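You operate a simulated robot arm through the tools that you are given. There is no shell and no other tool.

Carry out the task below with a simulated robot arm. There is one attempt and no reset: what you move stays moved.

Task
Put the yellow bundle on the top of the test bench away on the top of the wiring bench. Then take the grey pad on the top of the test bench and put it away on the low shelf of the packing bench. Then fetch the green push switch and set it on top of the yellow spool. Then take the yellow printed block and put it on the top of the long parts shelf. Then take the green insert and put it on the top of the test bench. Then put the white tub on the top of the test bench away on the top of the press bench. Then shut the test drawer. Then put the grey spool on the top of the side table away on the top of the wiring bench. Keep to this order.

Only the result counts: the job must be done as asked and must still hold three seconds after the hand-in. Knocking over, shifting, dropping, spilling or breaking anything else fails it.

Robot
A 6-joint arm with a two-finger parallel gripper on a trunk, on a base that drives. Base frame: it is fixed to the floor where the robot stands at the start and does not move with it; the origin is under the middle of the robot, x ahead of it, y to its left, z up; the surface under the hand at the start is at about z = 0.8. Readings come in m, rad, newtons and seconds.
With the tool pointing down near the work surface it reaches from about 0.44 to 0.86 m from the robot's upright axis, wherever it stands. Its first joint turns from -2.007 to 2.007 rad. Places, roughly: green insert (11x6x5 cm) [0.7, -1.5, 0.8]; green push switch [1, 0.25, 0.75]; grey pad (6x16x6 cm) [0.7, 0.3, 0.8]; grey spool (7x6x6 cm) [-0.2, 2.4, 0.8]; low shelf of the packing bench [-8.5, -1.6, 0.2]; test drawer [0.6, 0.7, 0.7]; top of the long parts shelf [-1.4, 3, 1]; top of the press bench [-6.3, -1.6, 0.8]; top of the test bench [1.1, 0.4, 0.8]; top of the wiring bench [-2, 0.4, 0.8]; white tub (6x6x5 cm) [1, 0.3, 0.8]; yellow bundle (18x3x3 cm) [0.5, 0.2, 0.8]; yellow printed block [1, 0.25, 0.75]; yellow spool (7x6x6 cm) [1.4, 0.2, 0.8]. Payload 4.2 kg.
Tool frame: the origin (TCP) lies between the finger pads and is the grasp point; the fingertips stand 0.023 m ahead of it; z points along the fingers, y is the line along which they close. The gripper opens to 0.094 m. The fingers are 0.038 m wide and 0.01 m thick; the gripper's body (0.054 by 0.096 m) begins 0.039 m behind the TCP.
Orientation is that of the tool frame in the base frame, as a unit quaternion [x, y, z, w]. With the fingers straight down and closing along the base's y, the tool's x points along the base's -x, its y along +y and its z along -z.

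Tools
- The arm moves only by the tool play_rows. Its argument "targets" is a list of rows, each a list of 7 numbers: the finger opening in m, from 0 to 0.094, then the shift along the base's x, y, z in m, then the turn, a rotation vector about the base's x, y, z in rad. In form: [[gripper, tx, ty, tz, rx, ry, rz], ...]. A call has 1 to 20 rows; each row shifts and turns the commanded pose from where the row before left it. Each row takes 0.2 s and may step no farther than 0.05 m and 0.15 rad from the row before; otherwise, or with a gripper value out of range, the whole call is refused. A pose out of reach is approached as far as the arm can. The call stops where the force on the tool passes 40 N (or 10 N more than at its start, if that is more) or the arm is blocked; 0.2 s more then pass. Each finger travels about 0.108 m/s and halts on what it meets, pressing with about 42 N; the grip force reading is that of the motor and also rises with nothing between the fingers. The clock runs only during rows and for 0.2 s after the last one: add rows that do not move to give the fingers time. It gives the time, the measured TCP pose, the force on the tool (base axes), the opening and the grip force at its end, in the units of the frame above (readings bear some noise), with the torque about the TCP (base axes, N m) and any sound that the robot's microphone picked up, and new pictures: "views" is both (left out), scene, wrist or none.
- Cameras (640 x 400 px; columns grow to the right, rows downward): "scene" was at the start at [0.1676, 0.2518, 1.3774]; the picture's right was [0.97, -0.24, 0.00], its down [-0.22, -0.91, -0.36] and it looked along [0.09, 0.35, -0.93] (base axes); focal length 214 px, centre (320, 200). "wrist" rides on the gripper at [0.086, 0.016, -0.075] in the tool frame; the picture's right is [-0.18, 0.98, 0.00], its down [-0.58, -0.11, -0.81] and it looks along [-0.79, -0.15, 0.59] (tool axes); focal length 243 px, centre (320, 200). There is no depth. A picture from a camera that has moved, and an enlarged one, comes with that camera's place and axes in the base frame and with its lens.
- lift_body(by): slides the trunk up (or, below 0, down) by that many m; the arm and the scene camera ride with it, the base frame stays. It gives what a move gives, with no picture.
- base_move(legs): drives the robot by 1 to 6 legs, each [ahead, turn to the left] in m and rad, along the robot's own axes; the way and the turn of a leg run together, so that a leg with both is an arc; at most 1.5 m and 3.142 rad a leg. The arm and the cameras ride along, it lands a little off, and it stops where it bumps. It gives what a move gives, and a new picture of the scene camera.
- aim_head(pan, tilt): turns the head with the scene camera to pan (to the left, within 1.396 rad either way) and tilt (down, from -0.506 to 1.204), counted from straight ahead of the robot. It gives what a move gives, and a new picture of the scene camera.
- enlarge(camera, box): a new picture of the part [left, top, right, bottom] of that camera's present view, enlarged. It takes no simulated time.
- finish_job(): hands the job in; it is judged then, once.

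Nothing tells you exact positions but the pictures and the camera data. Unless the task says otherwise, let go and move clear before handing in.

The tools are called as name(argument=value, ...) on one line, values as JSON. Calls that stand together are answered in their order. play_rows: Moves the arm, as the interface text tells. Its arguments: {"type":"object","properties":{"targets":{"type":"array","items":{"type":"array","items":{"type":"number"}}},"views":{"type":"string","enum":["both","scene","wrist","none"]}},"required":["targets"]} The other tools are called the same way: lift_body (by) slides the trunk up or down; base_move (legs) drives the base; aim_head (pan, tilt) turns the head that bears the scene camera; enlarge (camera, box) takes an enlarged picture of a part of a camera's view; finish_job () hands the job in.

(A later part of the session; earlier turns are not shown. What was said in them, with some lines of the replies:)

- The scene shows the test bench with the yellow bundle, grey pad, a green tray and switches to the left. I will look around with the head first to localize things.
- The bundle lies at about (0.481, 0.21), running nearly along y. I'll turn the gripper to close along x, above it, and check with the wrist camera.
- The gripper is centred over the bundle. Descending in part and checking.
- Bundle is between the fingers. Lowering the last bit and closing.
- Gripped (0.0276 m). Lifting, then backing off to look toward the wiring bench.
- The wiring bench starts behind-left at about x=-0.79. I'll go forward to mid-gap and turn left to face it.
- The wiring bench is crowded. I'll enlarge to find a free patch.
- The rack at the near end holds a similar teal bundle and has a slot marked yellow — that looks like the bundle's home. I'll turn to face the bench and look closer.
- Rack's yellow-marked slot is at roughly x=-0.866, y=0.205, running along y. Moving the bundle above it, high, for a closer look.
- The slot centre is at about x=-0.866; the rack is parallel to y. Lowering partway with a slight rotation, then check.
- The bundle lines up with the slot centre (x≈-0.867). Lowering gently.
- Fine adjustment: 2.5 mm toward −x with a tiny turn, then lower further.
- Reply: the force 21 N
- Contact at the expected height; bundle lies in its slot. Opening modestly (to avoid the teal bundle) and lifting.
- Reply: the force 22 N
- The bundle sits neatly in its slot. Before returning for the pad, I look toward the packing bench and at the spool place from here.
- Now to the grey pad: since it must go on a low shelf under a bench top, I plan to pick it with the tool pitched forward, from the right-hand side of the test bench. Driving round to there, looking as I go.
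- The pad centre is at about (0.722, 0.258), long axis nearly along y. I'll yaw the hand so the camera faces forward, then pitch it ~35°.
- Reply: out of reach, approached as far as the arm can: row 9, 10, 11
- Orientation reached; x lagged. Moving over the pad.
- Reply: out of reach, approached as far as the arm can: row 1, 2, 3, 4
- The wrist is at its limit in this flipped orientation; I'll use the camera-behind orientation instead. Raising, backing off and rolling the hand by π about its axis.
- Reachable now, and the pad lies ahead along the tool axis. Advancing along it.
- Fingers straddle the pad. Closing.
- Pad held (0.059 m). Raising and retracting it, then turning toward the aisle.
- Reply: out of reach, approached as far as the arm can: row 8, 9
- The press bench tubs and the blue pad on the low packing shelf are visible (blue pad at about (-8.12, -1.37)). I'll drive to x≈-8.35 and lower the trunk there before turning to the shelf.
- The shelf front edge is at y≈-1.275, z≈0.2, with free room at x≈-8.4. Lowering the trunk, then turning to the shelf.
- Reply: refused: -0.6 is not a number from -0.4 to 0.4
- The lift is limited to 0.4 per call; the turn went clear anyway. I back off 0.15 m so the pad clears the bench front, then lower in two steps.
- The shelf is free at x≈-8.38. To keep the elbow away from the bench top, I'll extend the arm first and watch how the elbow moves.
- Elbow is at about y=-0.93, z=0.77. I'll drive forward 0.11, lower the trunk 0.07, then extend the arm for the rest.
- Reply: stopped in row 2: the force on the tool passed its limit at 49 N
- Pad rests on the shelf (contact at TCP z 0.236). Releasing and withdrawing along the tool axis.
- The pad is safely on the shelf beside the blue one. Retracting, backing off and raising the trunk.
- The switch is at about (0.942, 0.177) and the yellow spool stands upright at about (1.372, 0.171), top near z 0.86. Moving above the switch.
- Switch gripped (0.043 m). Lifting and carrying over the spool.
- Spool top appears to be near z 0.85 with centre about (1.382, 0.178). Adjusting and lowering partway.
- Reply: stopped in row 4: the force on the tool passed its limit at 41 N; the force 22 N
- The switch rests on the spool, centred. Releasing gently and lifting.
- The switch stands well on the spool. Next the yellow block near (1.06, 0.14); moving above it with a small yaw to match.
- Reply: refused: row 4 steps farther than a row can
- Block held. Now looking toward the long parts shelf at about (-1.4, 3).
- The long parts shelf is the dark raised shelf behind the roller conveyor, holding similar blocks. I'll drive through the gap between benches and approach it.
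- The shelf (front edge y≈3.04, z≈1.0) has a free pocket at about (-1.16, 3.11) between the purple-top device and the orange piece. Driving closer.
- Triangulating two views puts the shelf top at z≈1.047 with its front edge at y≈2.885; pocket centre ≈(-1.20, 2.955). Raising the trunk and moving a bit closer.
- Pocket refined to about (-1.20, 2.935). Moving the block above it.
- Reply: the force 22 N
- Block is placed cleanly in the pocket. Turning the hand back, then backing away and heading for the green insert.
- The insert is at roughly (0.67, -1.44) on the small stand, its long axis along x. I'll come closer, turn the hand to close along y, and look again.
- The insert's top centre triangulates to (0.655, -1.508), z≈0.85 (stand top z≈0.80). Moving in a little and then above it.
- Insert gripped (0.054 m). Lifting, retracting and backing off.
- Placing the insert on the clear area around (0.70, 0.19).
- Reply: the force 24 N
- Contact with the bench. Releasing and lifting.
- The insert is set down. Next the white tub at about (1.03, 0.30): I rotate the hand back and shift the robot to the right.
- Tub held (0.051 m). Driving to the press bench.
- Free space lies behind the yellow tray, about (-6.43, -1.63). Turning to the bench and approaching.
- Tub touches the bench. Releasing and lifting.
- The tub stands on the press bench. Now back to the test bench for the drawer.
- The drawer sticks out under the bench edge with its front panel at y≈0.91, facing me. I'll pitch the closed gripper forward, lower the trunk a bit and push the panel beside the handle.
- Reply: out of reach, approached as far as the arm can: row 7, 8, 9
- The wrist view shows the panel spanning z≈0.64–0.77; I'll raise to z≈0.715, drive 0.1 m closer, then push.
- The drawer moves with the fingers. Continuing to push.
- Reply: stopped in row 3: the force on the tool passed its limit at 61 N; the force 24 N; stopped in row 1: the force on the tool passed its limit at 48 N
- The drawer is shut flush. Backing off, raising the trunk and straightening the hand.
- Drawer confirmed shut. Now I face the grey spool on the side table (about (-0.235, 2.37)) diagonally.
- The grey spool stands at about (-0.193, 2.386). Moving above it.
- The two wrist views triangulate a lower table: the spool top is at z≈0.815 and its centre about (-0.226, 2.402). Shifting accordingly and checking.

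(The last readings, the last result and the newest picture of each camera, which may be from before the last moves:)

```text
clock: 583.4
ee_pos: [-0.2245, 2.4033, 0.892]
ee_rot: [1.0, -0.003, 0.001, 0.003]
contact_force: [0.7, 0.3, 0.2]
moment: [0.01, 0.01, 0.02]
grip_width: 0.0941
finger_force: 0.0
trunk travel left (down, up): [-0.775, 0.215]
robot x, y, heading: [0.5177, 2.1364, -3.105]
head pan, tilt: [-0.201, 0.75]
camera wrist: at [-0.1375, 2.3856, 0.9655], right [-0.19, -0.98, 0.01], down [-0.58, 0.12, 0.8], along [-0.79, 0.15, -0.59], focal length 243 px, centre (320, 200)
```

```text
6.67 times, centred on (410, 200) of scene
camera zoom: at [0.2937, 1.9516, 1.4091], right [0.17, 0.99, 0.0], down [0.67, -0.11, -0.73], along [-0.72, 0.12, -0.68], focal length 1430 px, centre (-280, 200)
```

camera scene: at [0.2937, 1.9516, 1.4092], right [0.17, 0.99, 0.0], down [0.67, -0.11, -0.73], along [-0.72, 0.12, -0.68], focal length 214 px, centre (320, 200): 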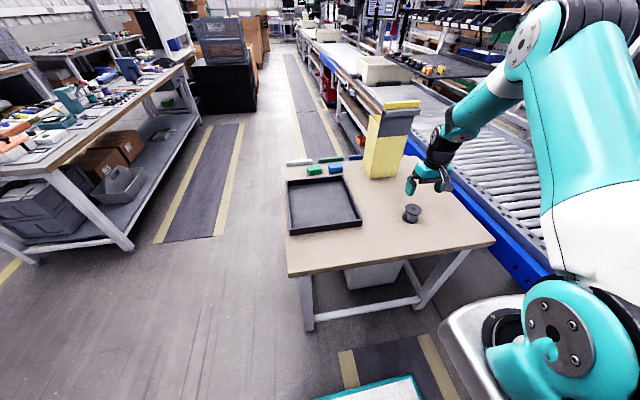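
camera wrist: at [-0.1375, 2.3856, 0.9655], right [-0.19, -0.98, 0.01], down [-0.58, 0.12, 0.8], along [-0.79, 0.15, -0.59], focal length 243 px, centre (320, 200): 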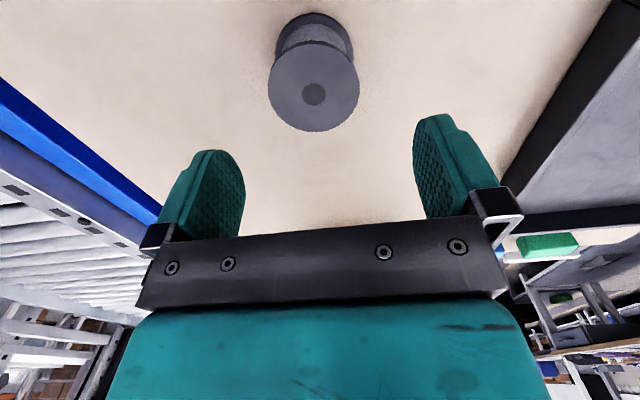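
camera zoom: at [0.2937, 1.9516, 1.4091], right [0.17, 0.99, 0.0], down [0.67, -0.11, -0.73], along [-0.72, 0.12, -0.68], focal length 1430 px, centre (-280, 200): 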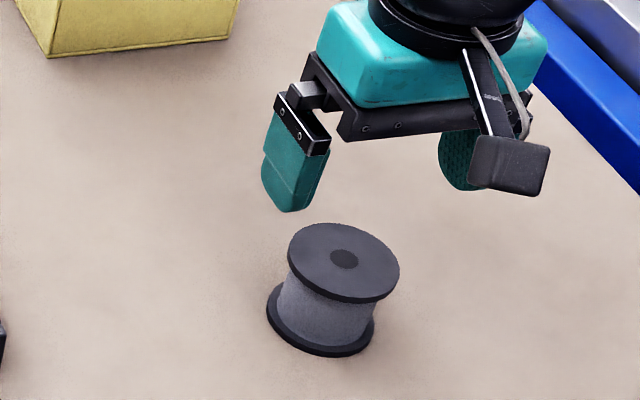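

play_rows(targets=[[0.094, -0.006, 0.004, -0.03, 0, 0, 0], [0.094, 0, 0, -0.03, 0, 0, 0], [0.094, 0, 0, -0.02, 0, 0, 0], [0.094, 0, 0, 0, 0, 0, 0]], views="wrist")

enlarge(camera="scene", box=[370, 170, 450, 230])

```text
clock: 584.4
ee_pos: [-0.2312, 2.4056, 0.8105]
ee_rot: [1.0, -0.004, 0.001, 0.002]
contact_force: [-1.0, -0.2, 0.2]
moment: [0.02, 0.0, 0.01]
grip_width: 0.094
finger_force: 0.0
trunk travel left (down, up): [-0.775, 0.215]
robot x, y, heading: [0.5156, 2.1363, -3.107]
head pan, tilt: [-0.201, 0.75]
camera wrist: at [-0.1431, 2.3884, 0.8849], right [-0.19, -0.98, 0.01], down [-0.58, 0.12, 0.8], along [-0.79, 0.15, -0.59], focal length 243 px, centre (320, 200)
```

wrist: 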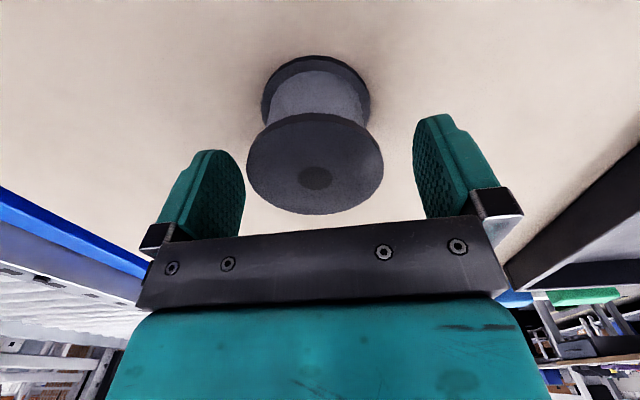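

```text
6.67 times, centred on (410, 200) of scene
camera zoom: at [0.2937, 1.9516, 1.4091], right [0.17, 0.99, 0.0], down [0.67, -0.11, -0.73], along [-0.72, 0.12, -0.68], focal length 1430 px, centre (-280, 200)
```

zoom: 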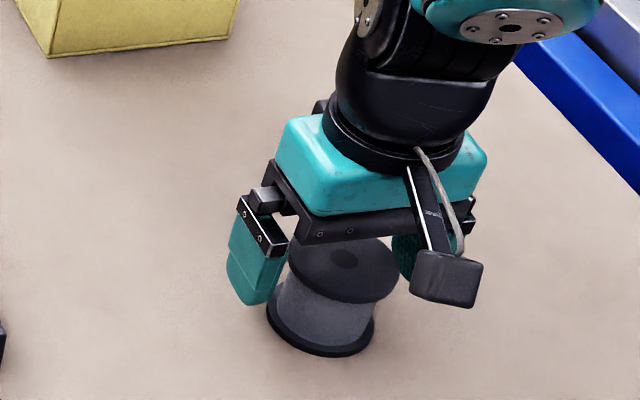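

play_rows(targets=[[0.094, 0.004, 0.005, 0, 0, 0, 0], [0.094, 0, 0, -0.008, 0, 0, 0], [0.094, 0, 0, -0.007, 0, 0, 0], [0.094, 0, 0, 0, 0, 0, 0]], views="wrist")

enlarge(camera="scene", box=[370, 170, 450, 230])

```text
clock: 585.4
ee_pos: [-0.2268, 2.4113, 0.796]
ee_rot: [1.0, -0.004, 0.001, 0.003]
contact_force: [-0.2, 0.2, 0.6]
moment: [0.01, 0.01, -0.02]
grip_width: 0.0939
finger_force: 0.2
trunk travel left (down, up): [-0.775, 0.215]
robot x, y, heading: [0.5198, 2.132, -3.112]
head pan, tilt: [-0.201, 0.75]
camera wrist: at [-0.1398, 2.3935, 0.8702], right [-0.19, -0.98, 0.01], down [-0.58, 0.12, 0.8], along [-0.79, 0.15, -0.59], focal length 243 px, centre (320, 200)
```

wrist: 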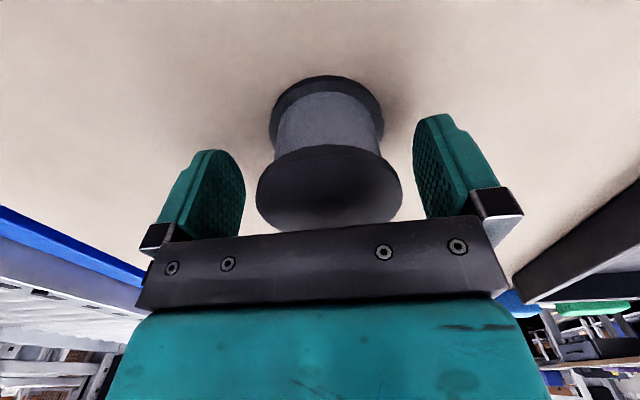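

```text
6.67 times, centred on (410, 200) of scene
camera zoom: at [0.2937, 1.9516, 1.4091], right [0.17, 0.99, 0.0], down [0.67, -0.11, -0.73], along [-0.72, 0.12, -0.68], focal length 1430 px, centre (-280, 200)
```

zoom: 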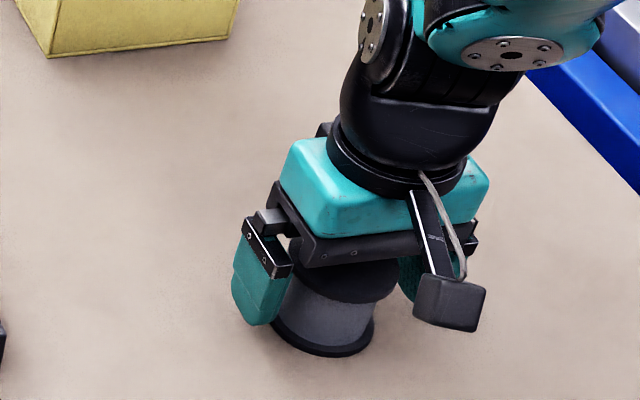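

play_rows(targets=[[0.094, 0, 0, -0.005, 0, 0, 0], [0.094, 0, 0, -0.004, 0, 0, 0], [0.094, 0, 0, 0, 0, 0, 0]], views="none")

play_rows(targets=[[0.08, 0, 0, 0, 0, 0, 0], [0.07, 0, 0, 0, 0, 0, 0], [0.055, 0, 0, 0, 0, 0, 0], [0.045, 0, 0, 0, 0, 0, 0], [0.045, 0, 0, 0, 0, 0, 0]], views="wrist")

enlarge(camera="scene", box=[370, 170, 450, 230])

```text
clock: 586.2
ee_pos: [-0.2274, 2.4112, 0.7867]
ee_rot: [1.0, -0.003, 0.0, 0.002]
contact_force: [0.3, 0.3, 0.0]
moment: [0.01, -0.01, 0.02]
grip_width: 0.0939
finger_force: 0.1
trunk travel left (down, up): [-0.775, 0.215]
robot x, y, heading: [0.518, 2.139, -3.11]
head pan, tilt: [-0.201, 0.75]
```

```text
clock: 587.4
ee_pos: [-0.2269, 2.4115, 0.7872]
ee_rot: [1.0, -0.003, 0.001, 0.003]
contact_force: [-0.2, -0.1, 0.7]
moment: [0.08, 0.01, -0.01]
grip_width: 0.0606
finger_force: 42.4
trunk travel left (down, up): [-0.775, 0.215]
robot x, y, heading: [0.5204, 2.1359, -3.114]
head pan, tilt: [-0.201, 0.75]
camera wrist: at [-0.1398, 2.3937, 0.8611], right [-0.19, -0.98, 0.01], down [-0.58, 0.12, 0.8], along [-0.79, 0.15, -0.59], focal length 243 px, centre (320, 200)
```

wrist: 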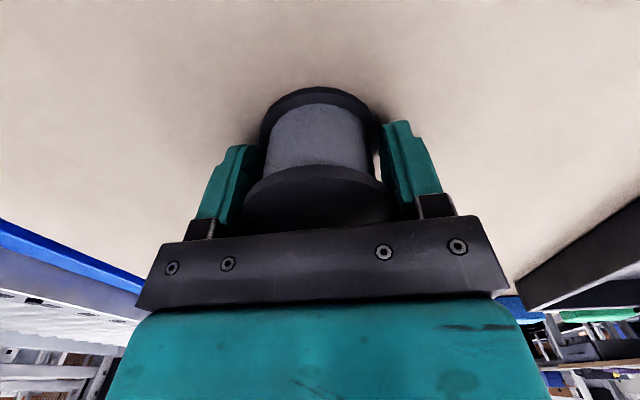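

```text
6.67 times, centred on (410, 200) of scene
camera zoom: at [0.2936, 1.9516, 1.4091], right [0.17, 0.99, 0.0], down [0.67, -0.11, -0.73], along [-0.72, 0.12, -0.68], focal length 1430 px, centre (-280, 200)
```

zoom: 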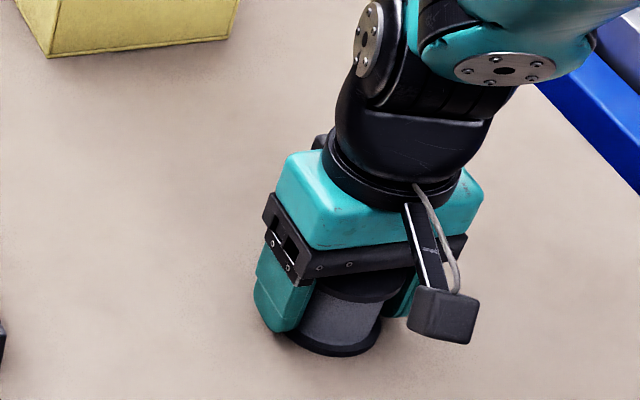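

Spool gripped (0.061 m). Lifting and retracting.

play_rows(targets=[[0.045, 0, 0, 0.02, 0, 0, 0], [0.045, 0, 0, 0.04, 0, 0, 0], [0.045, 0, 0, 0.05, 0, 0, 0], [0.045, 0, 0, 0.05, 0, 0, 0], [0.045, 0, 0, 0.05, 0, 0, 0], [0.045, 0, 0, 0.05, 0, 0, 0], [0.045, 0.02, -0.03, 0.03, 0, 0, 0], [0.045, 0.02, -0.04, 0, 0, 0, 0], [0.045, 0.02, -0.04, 0, 0, 0, 0], [0.045, 0.02, -0.04, 0, 0, 0, 0], [0.045, 0.02, -0.04, 0, 0, 0, 0], [0.045, 0, 0, 0, 0, 0, 0]])

```text
clock: 590.0
ee_pos: [-0.1267, 2.2226, 1.0757]
ee_rot: [1.0, -0.003, 0.0, 0.002]
contact_force: [-0.1, 0.5, -2.0]
moment: [-0.01, 0.01, 0.01]
grip_width: 0.0603
finger_force: 42.0
trunk travel left (down, up): [-0.775, 0.215]
robot x, y, heading: [0.5192, 2.1356, -3.107]
head pan, tilt: [-0.201, 0.75]
camera scene: at [0.2936, 1.9516, 1.4091], right [0.17, 0.99, 0.0], down [0.67, -0.11, -0.73], along [-0.72, 0.12, -0.68], focal length 214 px, centre (320, 200)
camera wrist: at [-0.0401, 2.2052, 1.1509], right [-0.19, -0.98, 0.01], down [-0.58, 0.12, 0.8], along [-0.79, 0.15, -0.59], focal length 243 px, centre (320, 200)
```

scene: 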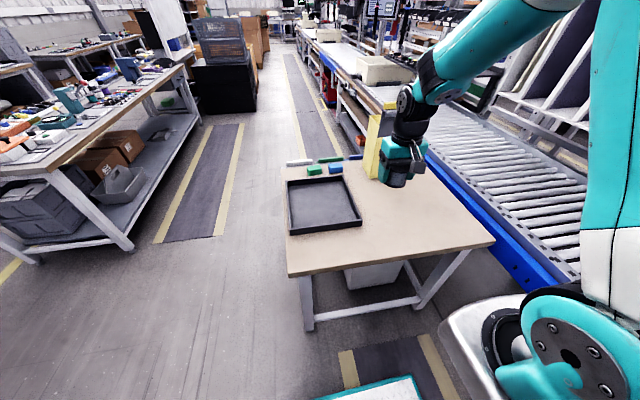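
wrist: 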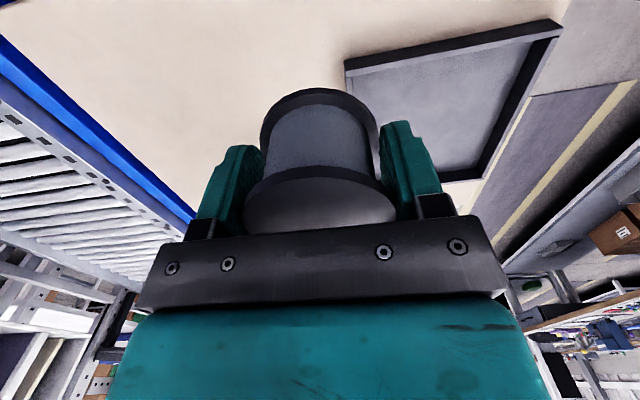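

base_move(legs=[[0, 1.536], [0.68, 0], [0, -1.571], [1.5, 0], [0.85, 0]])

aim_head(pan=1.1, tilt=0.65)

enlarge(camera="scene", box=[140, 100, 460, 300])

```text
clock: 612.4
ee_pos: [-2.4673, 1.5869, 1.0764]
ee_rot: [1.0, -0.021, 0.002, 0.003]
contact_force: [0.0, -0.4, -1.1]
moment: [0.01, 0.02, -0.02]
grip_width: 0.0601
finger_force: 42.1
trunk travel left (down, up): [-0.775, 0.215]
robot x, y, heading: [-1.8236, 1.4728, 3.136]
head pan, tilt: [-0.201, 0.75]
camera scene: at [-2.0558, 1.3001, 1.4091], right [0.2, 0.98, 0.0], down [0.67, -0.14, -0.73], along [-0.72, 0.15, -0.68], focal length 214 px, centre (320, 200)
```

scene: 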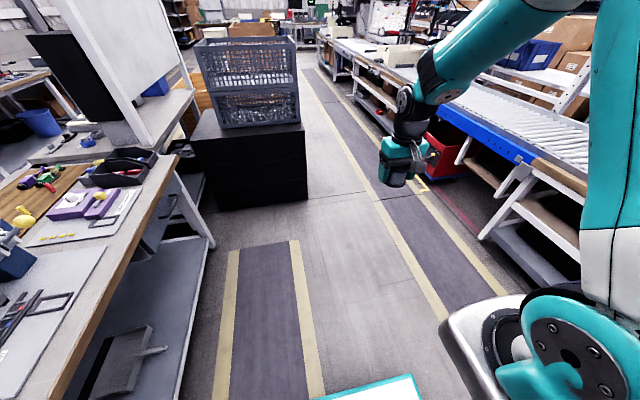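

```text
clock: 613.8
ee_pos: [-2.4664, 1.5864, 1.0776]
ee_rot: [1.0, -0.021, 0.0, 0.003]
contact_force: [0.0, -0.3, -2.0]
moment: [0.02, 0.02, -0.03]
grip_width: 0.0602
finger_force: 41.9
trunk travel left (down, up): [-0.775, 0.215]
robot x, y, heading: [-1.8246, 1.4722, 3.135]
head pan, tilt: [1.1, 0.649]
camera scene: at [-2.0145, 1.2061, 1.4177], right [-0.89, 0.46, 0.0], down [0.28, 0.54, -0.8], along [-0.37, -0.71, -0.6], focal length 214 px, centre (320, 200)
```

scene: 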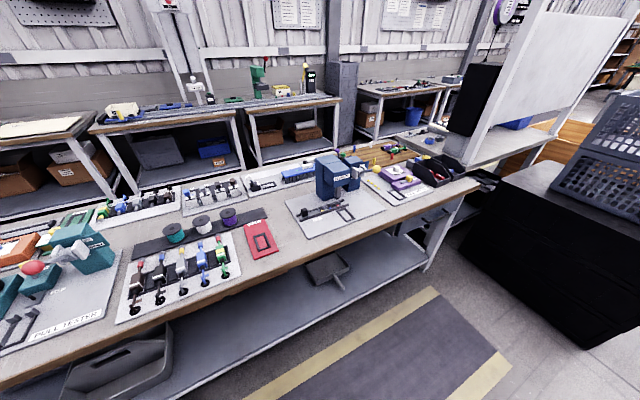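

```text
2.00 times, centred on (300, 200) of scene
camera zoom: at [-2.0145, 1.2061, 1.4177], right [-0.89, 0.46, 0.0], down [0.28, 0.54, -0.8], along [-0.37, -0.71, -0.6], focal length 429 px, centre (360, 200)
```

zoom: 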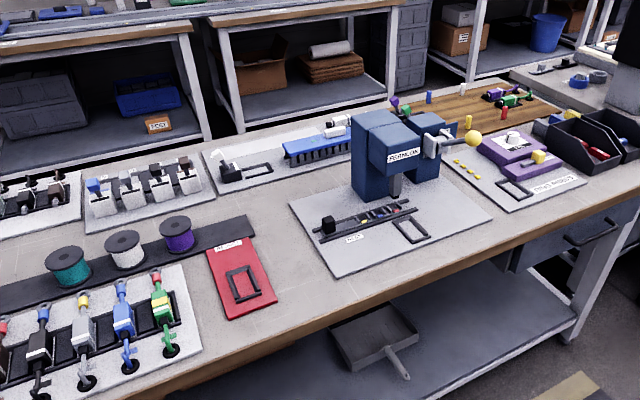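

There is a dark spool strip with teal, white and purple spools. I'll look along it for the empty position.

aim_head(pan=1.39, tilt=0.85)

enlarge(camera="scene", box=[180, 60, 420, 210])

```text
clock: 614.6
ee_pos: [-2.4668, 1.5855, 1.0776]
ee_rot: [1.0, -0.021, 0.001, 0.002]
contact_force: [-0.4, 0.1, -2.0]
moment: [0.0, -0.03, -0.02]
grip_width: 0.0599
finger_force: 41.8
trunk travel left (down, up): [-0.775, 0.215]
robot x, y, heading: [-1.8211, 1.4747, 3.135]
head pan, tilt: [1.389, 0.85]
camera scene: at [-1.9892, 1.2064, 1.4012], right [-0.98, 0.19, 0.0], down [0.14, 0.74, -0.66], along [-0.12, -0.65, -0.75], focal length 214 px, centre (320, 200)
```

scene: 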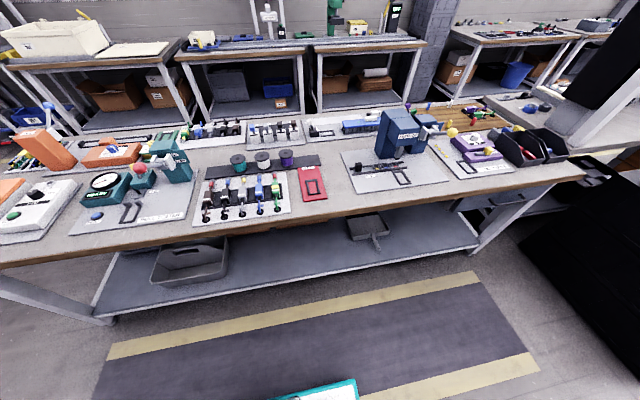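

```text
2.67 times, centred on (300, 135) of scene
camera zoom: at [-1.9892, 1.2064, 1.4012], right [-0.98, 0.19, 0.0], down [0.14, 0.74, -0.66], along [-0.12, -0.65, -0.75], focal length 572 px, centre (373, 373)
```

zoom: 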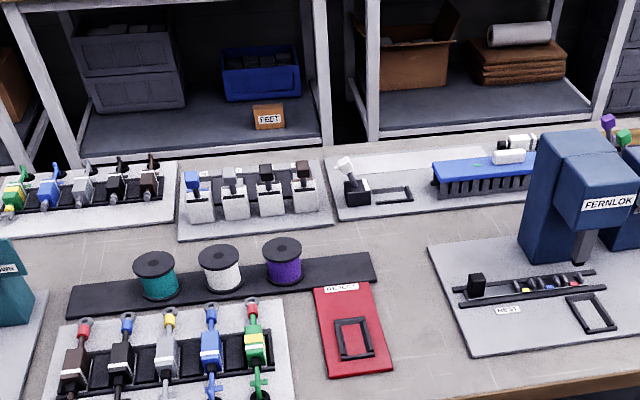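

enlarge(camera="scene", box=[200, 140, 340, 210])

```text
4.57 times, centred on (270, 175) of scene
camera zoom: at [-1.9892, 1.2064, 1.4012], right [-0.98, 0.19, 0.0], down [0.14, 0.74, -0.66], along [-0.12, -0.65, -0.75], focal length 980 px, centre (549, 314)
```

zoom: 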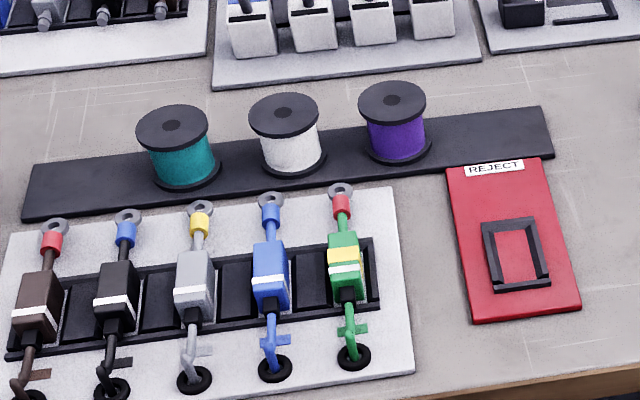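

I'll use the empty right end of the spool strip, about (-2.085, 0.463). Positioning in front of it.

base_move(legs=[[0.19, 0], [0, 1.577]])

aim_head(pan=0.0, tilt=0.75)

enlarge(camera="scene", box=[200, 100, 440, 250])

```text
clock: 620.0
ee_pos: [-2.1166, 0.8318, 1.077]
ee_rot: [0.717, 0.697, 0.002, 0.001]
contact_force: [0.8, 0.4, -3.0]
moment: [0.02, 0.01, -0.05]
grip_width: 0.0599
finger_force: 42.6
trunk travel left (down, up): [-0.775, 0.215]
robot x, y, heading: [-2.0148, 1.476, -1.564]
head pan, tilt: [1.389, 0.85]
camera scene: at [-1.7375, 1.3147, 1.4011], right [-0.17, -0.99, 0.0], down [-0.74, 0.13, -0.66], along [0.65, -0.11, -0.75], focal length 214 px, centre (320, 200)
```

scene: 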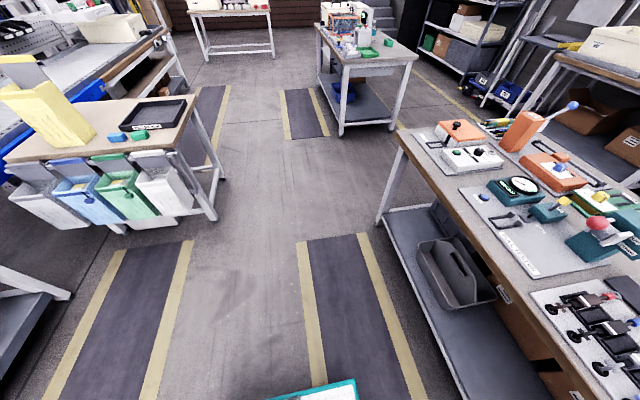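

```text
clock: 621.6
ee_pos: [-2.1147, 0.8329, 1.0768]
ee_rot: [0.717, 0.697, 0.002, 0.001]
contact_force: [0.4, 0.0, -1.8]
moment: [0.02, 0.01, 0.0]
grip_width: 0.0599
finger_force: 42.6
trunk travel left (down, up): [-0.775, 0.215]
robot x, y, heading: [-2.0135, 1.4759, -1.564]
head pan, tilt: [0.0, 0.75]
camera scene: at [-1.8137, 1.2453, 1.4091], right [-1.0, -0.01, 0.0], down [-0.01, 0.68, -0.73], along [0.01, -0.73, -0.68], focal length 214 px, centre (320, 200)
```

scene: 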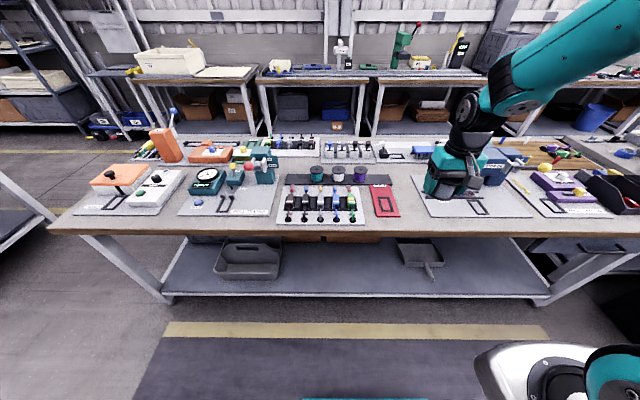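

```text
2.67 times, centred on (320, 175) of scene
camera zoom: at [-1.8137, 1.2453, 1.4091], right [-1.0, -0.01, 0.0], down [-0.01, 0.68, -0.73], along [0.01, -0.73, -0.68], focal length 572 px, centre (320, 267)
```

zoom: 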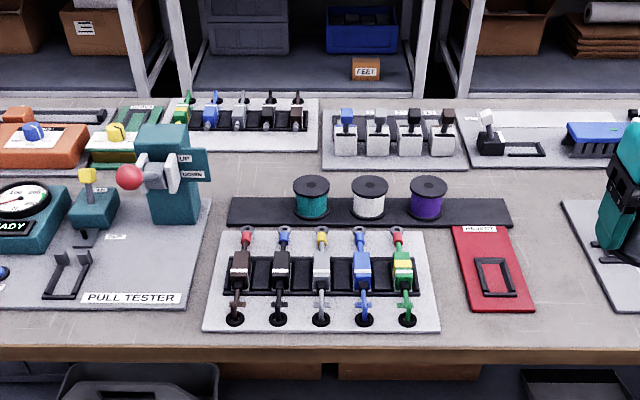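

base_move(legs=[[0.26, 0]])

play_rows(targets=[[0.045, 0.008, -0.035, 0, 0, 0, 0], [0.045, 0.008, -0.04, 0, 0, 0, 0], [0.045, 0.007, -0.04, -0.02, 0, 0, 0], [0.045, 0, 0, -0.04, 0, 0, 0], [0.045, 0, 0, -0.04, 0, 0, 0], [0.045, 0, 0, 0, 0, 0, 0]])

enlarge(camera="scene", box=[300, 130, 460, 240])

```text
clock: 623.4
ee_pos: [-2.1084, 0.5735, 1.0762]
ee_rot: [0.715, 0.699, 0.002, 0.002]
contact_force: [0.2, 0.4, -2.3]
moment: [0.0, 0.0, -0.02]
grip_width: 0.0595
finger_force: 42.0
trunk travel left (down, up): [-0.775, 0.215]
robot x, y, heading: [-2.0104, 1.22, -1.559]
head pan, tilt: [0.0, 0.75]
camera scene: at [-1.8093, 0.9887, 1.4091], right [-1.0, -0.01, 0.0], down [-0.01, 0.68, -0.73], along [0.01, -0.73, -0.68], focal length 214 px, centre (320, 200)
```

scene: 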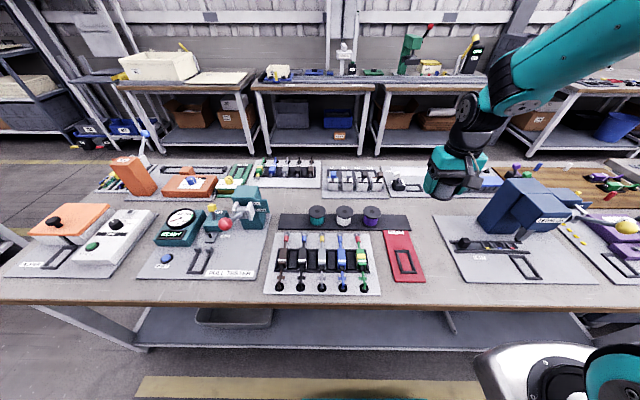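

```text
clock: 624.8
ee_pos: [-2.0853, 0.4554, 0.9763]
ee_rot: [0.715, 0.699, 0.003, 0.001]
contact_force: [0.7, 0.0, -1.6]
moment: [0.01, -0.01, 0.01]
grip_width: 0.0596
finger_force: 42.0
trunk travel left (down, up): [-0.775, 0.215]
robot x, y, heading: [-2.0053, 1.2174, -1.553]
head pan, tilt: [0.0, 0.75]
camera scene: at [-1.8093, 0.9887, 1.4091], right [-1.0, -0.01, 0.0], down [-0.01, 0.68, -0.73], along [0.01, -0.73, -0.68], focal length 214 px, centre (320, 200)
camera wrist: at [-2.0672, 0.5406, 1.0496], right [0.98, -0.21, 0.01], down [-0.13, -0.58, 0.8], along [-0.16, -0.79, -0.59], focal length 243 px, centre (320, 200)
```

scene: 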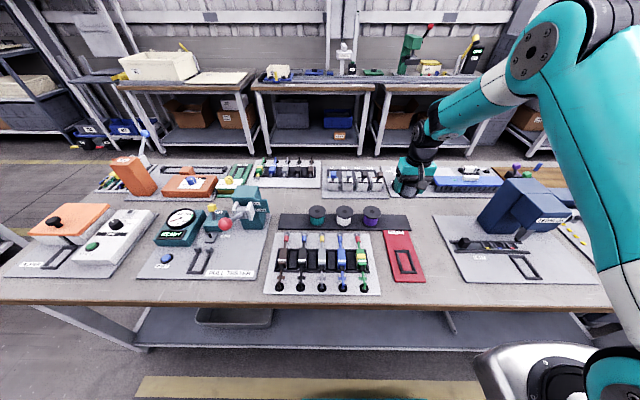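
wrist: 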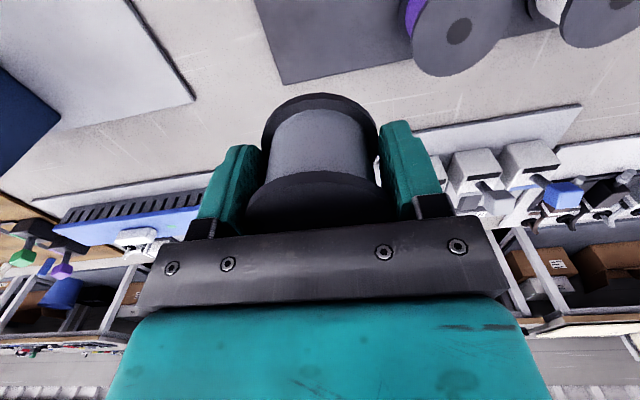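

```text
3.64 times, centred on (380, 185) of scene
camera zoom: at [-1.8093, 0.9887, 1.4091], right [-1.0, -0.01, 0.0], down [-0.01, 0.68, -0.73], along [0.01, -0.73, -0.68], focal length 780 px, centre (102, 254)
```

zoom: 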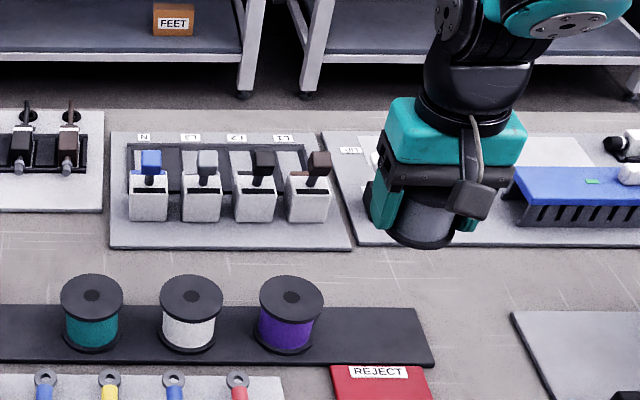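

play_rows(targets=[[0.045, -0.001, 0.009, -0.04, 0, 0, 0], [0.045, 0, 0, -0.04, 0, 0, 0], [0.045, 0, 0, -0.03, 0, 0, 0], [0.045, 0, 0, 0, 0, 0, 0]], views="wrist")

enlarge(camera="scene", box=[340, 180, 440, 250])

```text
clock: 625.8
ee_pos: [-2.0878, 0.466, 0.865]
ee_rot: [0.715, 0.699, 0.003, 0.001]
contact_force: [-0.4, 0.2, -3.2]
moment: [0.04, 0.02, -0.02]
grip_width: 0.0599
finger_force: 42.3
trunk travel left (down, up): [-0.775, 0.215]
robot x, y, heading: [-2.0126, 1.214, -1.558]
head pan, tilt: [0.0, 0.75]
camera wrist: at [-2.0687, 0.5515, 0.9389], right [0.98, -0.21, 0.01], down [-0.13, -0.58, 0.8], along [-0.16, -0.79, -0.59], focal length 243 px, centre (320, 200)
```

wrist: 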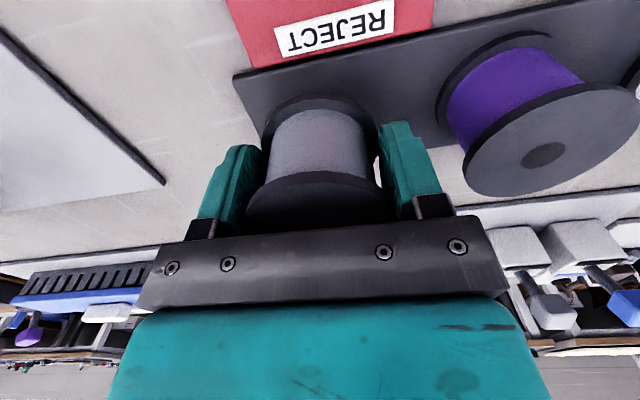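

```text
5.71 times, centred on (390, 215) of scene
camera zoom: at [-1.8093, 0.9887, 1.4091], right [-1.0, -0.01, 0.0], down [-0.01, 0.68, -0.73], along [0.01, -0.73, -0.68], focal length 1226 px, centre (-80, 114)
```

zoom: 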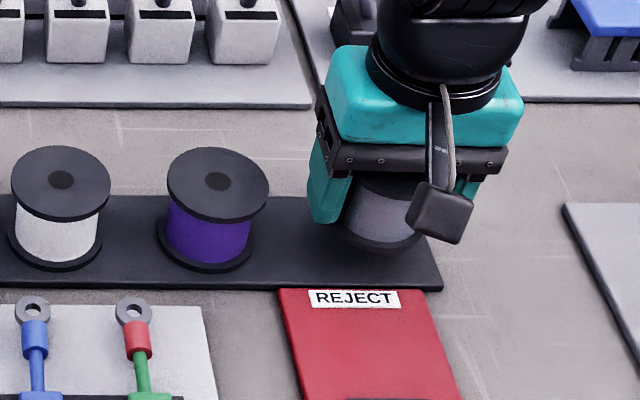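

play_rows(targets=[[0.045, 0.004, -0.01, 0, 0, 0, 0], [0.045, 0, 0, -0.01, 0, 0, 0], [0.045, 0, 0, -0.008, 0, 0, 0], [0.045, 0, 0, 0, 0, 0, 0]], views="wrist")

enlarge(camera="scene", box=[340, 180, 440, 250])

```text
clock: 626.8
ee_pos: [-2.0844, 0.4569, 0.8484]
ee_rot: [0.714, 0.7, 0.002, 0.002]
contact_force: [0.6, 0.2, -1.5]
moment: [0.03, -0.02, 0.0]
grip_width: 0.0599
finger_force: 42.1
trunk travel left (down, up): [-0.775, 0.215]
robot x, y, heading: [-2.0087, 1.2158, -1.556]
head pan, tilt: [0.0, 0.75]
camera wrist: at [-2.0644, 0.5426, 0.9222], right [0.98, -0.21, 0.0], down [-0.13, -0.58, 0.8], along [-0.16, -0.79, -0.59], focal length 243 px, centre (320, 200)
```

wrist: 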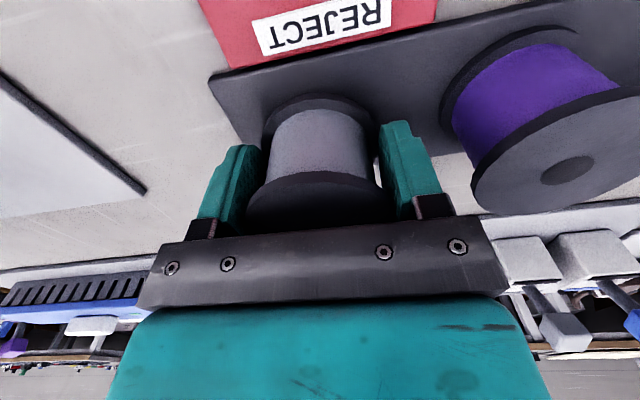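

```text
5.71 times, centred on (390, 215) of scene
camera zoom: at [-1.8093, 0.9886, 1.4091], right [-1.0, -0.01, 0.0], down [-0.01, 0.68, -0.73], along [0.01, -0.73, -0.68], focal length 1226 px, centre (-80, 114)
```

zoom: 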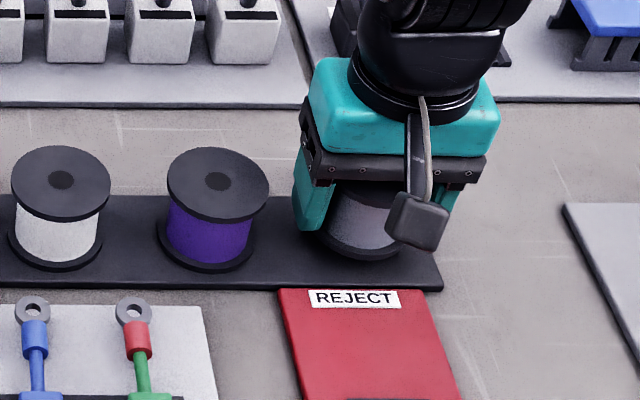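

play_rows(targets=[[0.045, 0, 0, -0.004, 0, 0, 0], [0.045, 0, 0, -0.003, 0, 0, 0], [0.045, 0, 0, -0.003, 0, 0, 0], [0.045, 0, 0, 0, 0, 0, 0]], views="none")

```text
clock: 627.8
ee_pos: [-2.083, 0.4572, 0.8379]
ee_rot: [0.715, 0.699, 0.003, 0.001]
contact_force: [0.5, -0.7, -2.1]
moment: [0.0, 0.01, -0.02]
grip_width: 0.06
finger_force: 41.9
trunk travel left (down, up): [-0.775, 0.215]
robot x, y, heading: [-2.0105, 1.2195, -1.557]
head pan, tilt: [0.0, 0.75]
```

play_rows(targets=[[0.045, 0, 0, -0.002, 0, 0, 0], [0.045, 0, 0, -0.002, 0, 0, 0], [0.045, 0, 0, -0.002, 0, 0, 0], [0.045, 0, 0, 0, 0, 0, 0]], views="none")

enlarge(camera="scene", box=[340, 180, 440, 250])

```text
clock: 628.8
ee_pos: [-2.0826, 0.4574, 0.8347]
ee_rot: [0.715, 0.699, 0.001, 0.003]
contact_force: [1.0, 4.8, 22.4]
moment: [0.05, 0.61, -0.05]
grip_width: 0.0596
finger_force: 41.5
trunk travel left (down, up): [-0.775, 0.215]
robot x, y, heading: [-2.0087, 1.2117, -1.56]
head pan, tilt: [0.0, 0.75]
```

```text
5.71 times, centred on (390, 215) of scene
camera zoom: at [-1.8091, 0.9898, 1.4096], right [-1.0, -0.01, 0.0], down [-0.01, 0.68, -0.73], along [0.01, -0.73, -0.68], focal length 1226 px, centre (-80, 114)
```

zoom: 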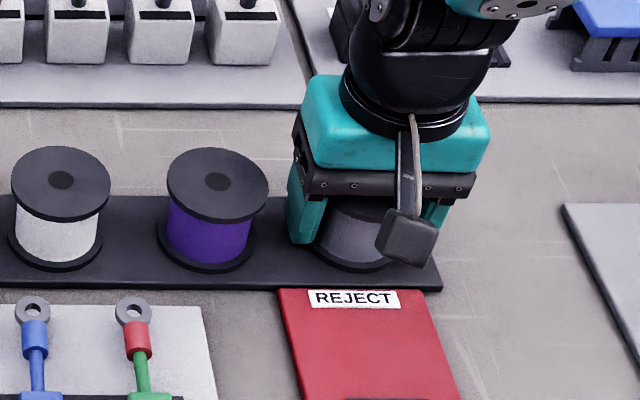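

Contact made on the strip in line with the other spools. Releasing a little, then lifting.

play_rows(targets=[[0.064, 0, 0, 0.001, 0, 0, 0], [0.07, 0, 0, 0, 0, 0, 0], [0.074, 0, 0, 0, 0, 0, 0], [0.074, 0, 0, 0, 0, 0, 0]], views="wrist")

play_rows(targets=[[0.074, 0, 0, 0.01, 0, 0, 0], [0.074, 0, 0, 0.02, 0, 0, 0], [0.074, 0, 0, 0.04, 0, 0, 0], [0.074, 0, 0, 0.05, 0, 0, 0], [0.074, 0, 0, 0.05, 0, 0, 0], [0.074, 0, 0.03, 0.03, 0, 0, 0], [0.074, 0, 0.045, 0.01, 0, 0, 0], [0.074, 0, 0.045, 0, 0, 0, 0], [0.074, 0, 0, 0, 0, 0, 0]])

enlarge(camera="scene", box=[320, 170, 440, 250])

```text
clock: 629.8
ee_pos: [-2.0819, 0.4577, 0.8346]
ee_rot: [0.715, 0.699, 0.003, 0.0]
contact_force: [-0.6, 0.0, 0.2]
moment: [0.01, -0.01, -0.01]
grip_width: 0.0741
finger_force: 0.1
trunk travel left (down, up): [-0.775, 0.215]
robot x, y, heading: [-2.0108, 1.2195, -1.556]
head pan, tilt: [0.0, 0.75]
camera wrist: at [-2.0635, 0.542, 0.9081], right [0.98, -0.21, 0.01], down [-0.13, -0.58, 0.8], along [-0.16, -0.79, -0.59], focal length 243 px, centre (320, 200)
```

wrist: 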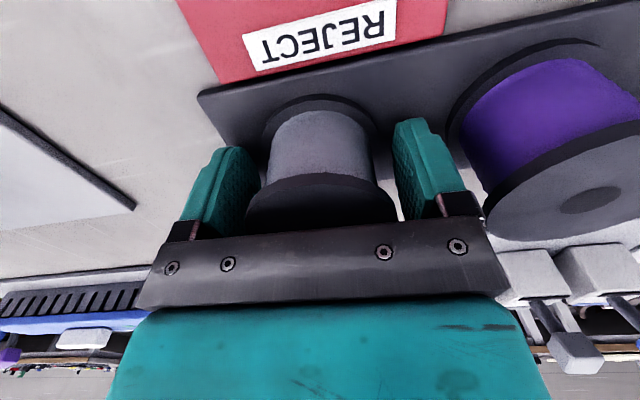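

```text
clock: 631.8
ee_pos: [-2.0841, 0.58, 1.0417]
ee_rot: [0.714, 0.7, 0.002, 0.001]
contact_force: [-1.1, -0.1, -1.3]
moment: [0.03, 0.02, -0.02]
grip_width: 0.0742
finger_force: 0.0
trunk travel left (down, up): [-0.775, 0.215]
robot x, y, heading: [-2.0104, 1.2196, -1.556]
head pan, tilt: [0.0, 0.75]
camera scene: at [-1.8093, 0.9886, 1.4091], right [-1.0, -0.01, 0.0], down [-0.01, 0.68, -0.73], along [0.01, -0.73, -0.68], focal length 214 px, centre (320, 200)
camera wrist: at [-2.0652, 0.664, 1.1164], right [0.98, -0.21, 0.01], down [-0.13, -0.58, 0.8], along [-0.16, -0.79, -0.59], focal length 243 px, centre (320, 200)
```

scene: 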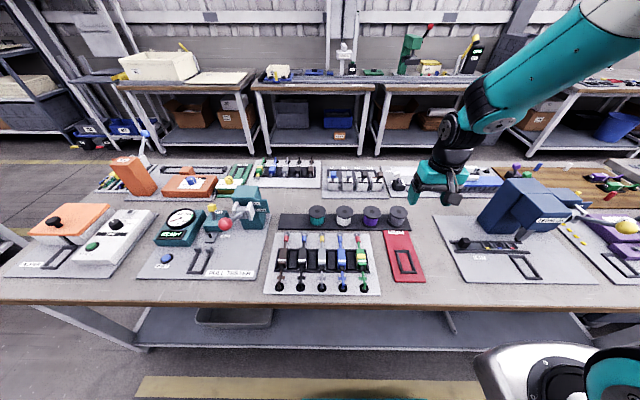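
wrist: 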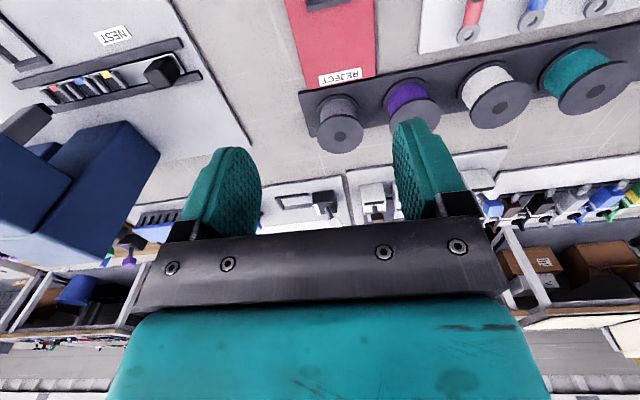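

```text
5.00 times, centred on (380, 210) of scene
camera zoom: at [-1.8093, 0.9886, 1.4091], right [-1.0, -0.01, 0.0], down [-0.01, 0.68, -0.73], along [0.01, -0.73, -0.68], focal length 1072 px, centre (20, 150)
```

zoom: 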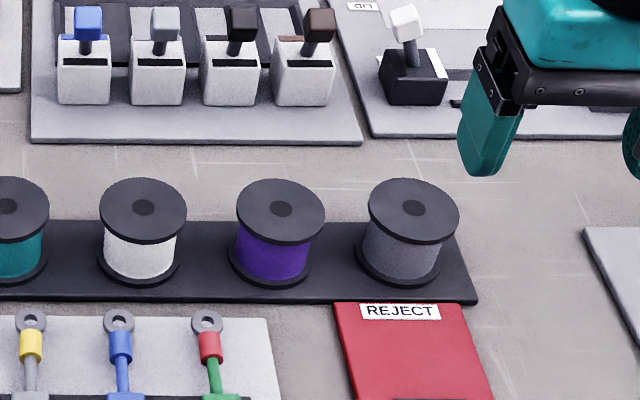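

The grey spool stands in line with the others and every step is complete. I back off slightly to be well clear and hand in.

base_move(legs=[[-0.2, 0]])

finish_job()

```text
clock: 633.4
ee_pos: [-2.0881, 0.7807, 1.0418]
ee_rot: [0.715, 0.699, 0.002, 0.002]
contact_force: [-0.4, -0.4, 0.6]
moment: [0.01, 0.0, -0.02]
grip_width: 0.0741
finger_force: 0.1
trunk travel left (down, up): [-0.775, 0.215]
robot x, y, heading: [-2.0141, 1.4228, -1.553]
head pan, tilt: [0.0, 0.75]
camera scene: at [-1.8124, 1.1898, 1.4091], right [-1.0, -0.01, 0.0], down [-0.01, 0.68, -0.73], along [0.01, -0.73, -0.68], focal length 214 px, centre (320, 200)
```

scene: 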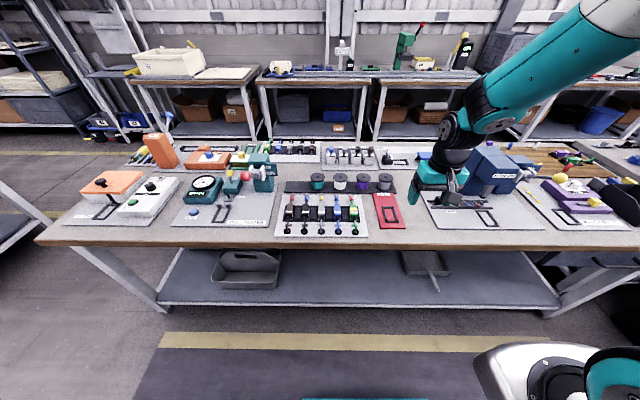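

```text
The job is handed in.
```

I finished all eight steps in the order you gave and handed the job in. No result came back from the judging. Nothing was dropped, and I saw nothing else moved in the pictures I took.

1. **Yellow bundle:** in the yellow-marked slot of the rack on the wiring bench, next to the teal bundle.
2. **Grey pad:** on the low shelf of the packing bench, beside the blue pad.
3. **Green push switch:** standing centred on top of the yellow spool.
4. **Yellow printed block:** on the dark raised shelf behind the roller conveyor. I took this to be the long parts shelf from its position and the similar parts already on it.
5. **Green insert:** on the clear area of the test bench top.
6. **White tub:** on the press bench, in the free space behind the yellow tray.
7. **Test drawer:** pushed in until it hit its stop, flush with the bench front. It was still shut when I backed away.
8. **Grey spool:** on the spool strip on the wiring bench, in line with the teal, white and purple spools.

The task didn't name exact spots, so I chose the places within each surface. I used a matching home where one was visible, such as the rack slot and the spool strip, and clear space otherwise. The bundle and the grey spool rest on thin fixtures on the wiring bench rather than on the bare top.
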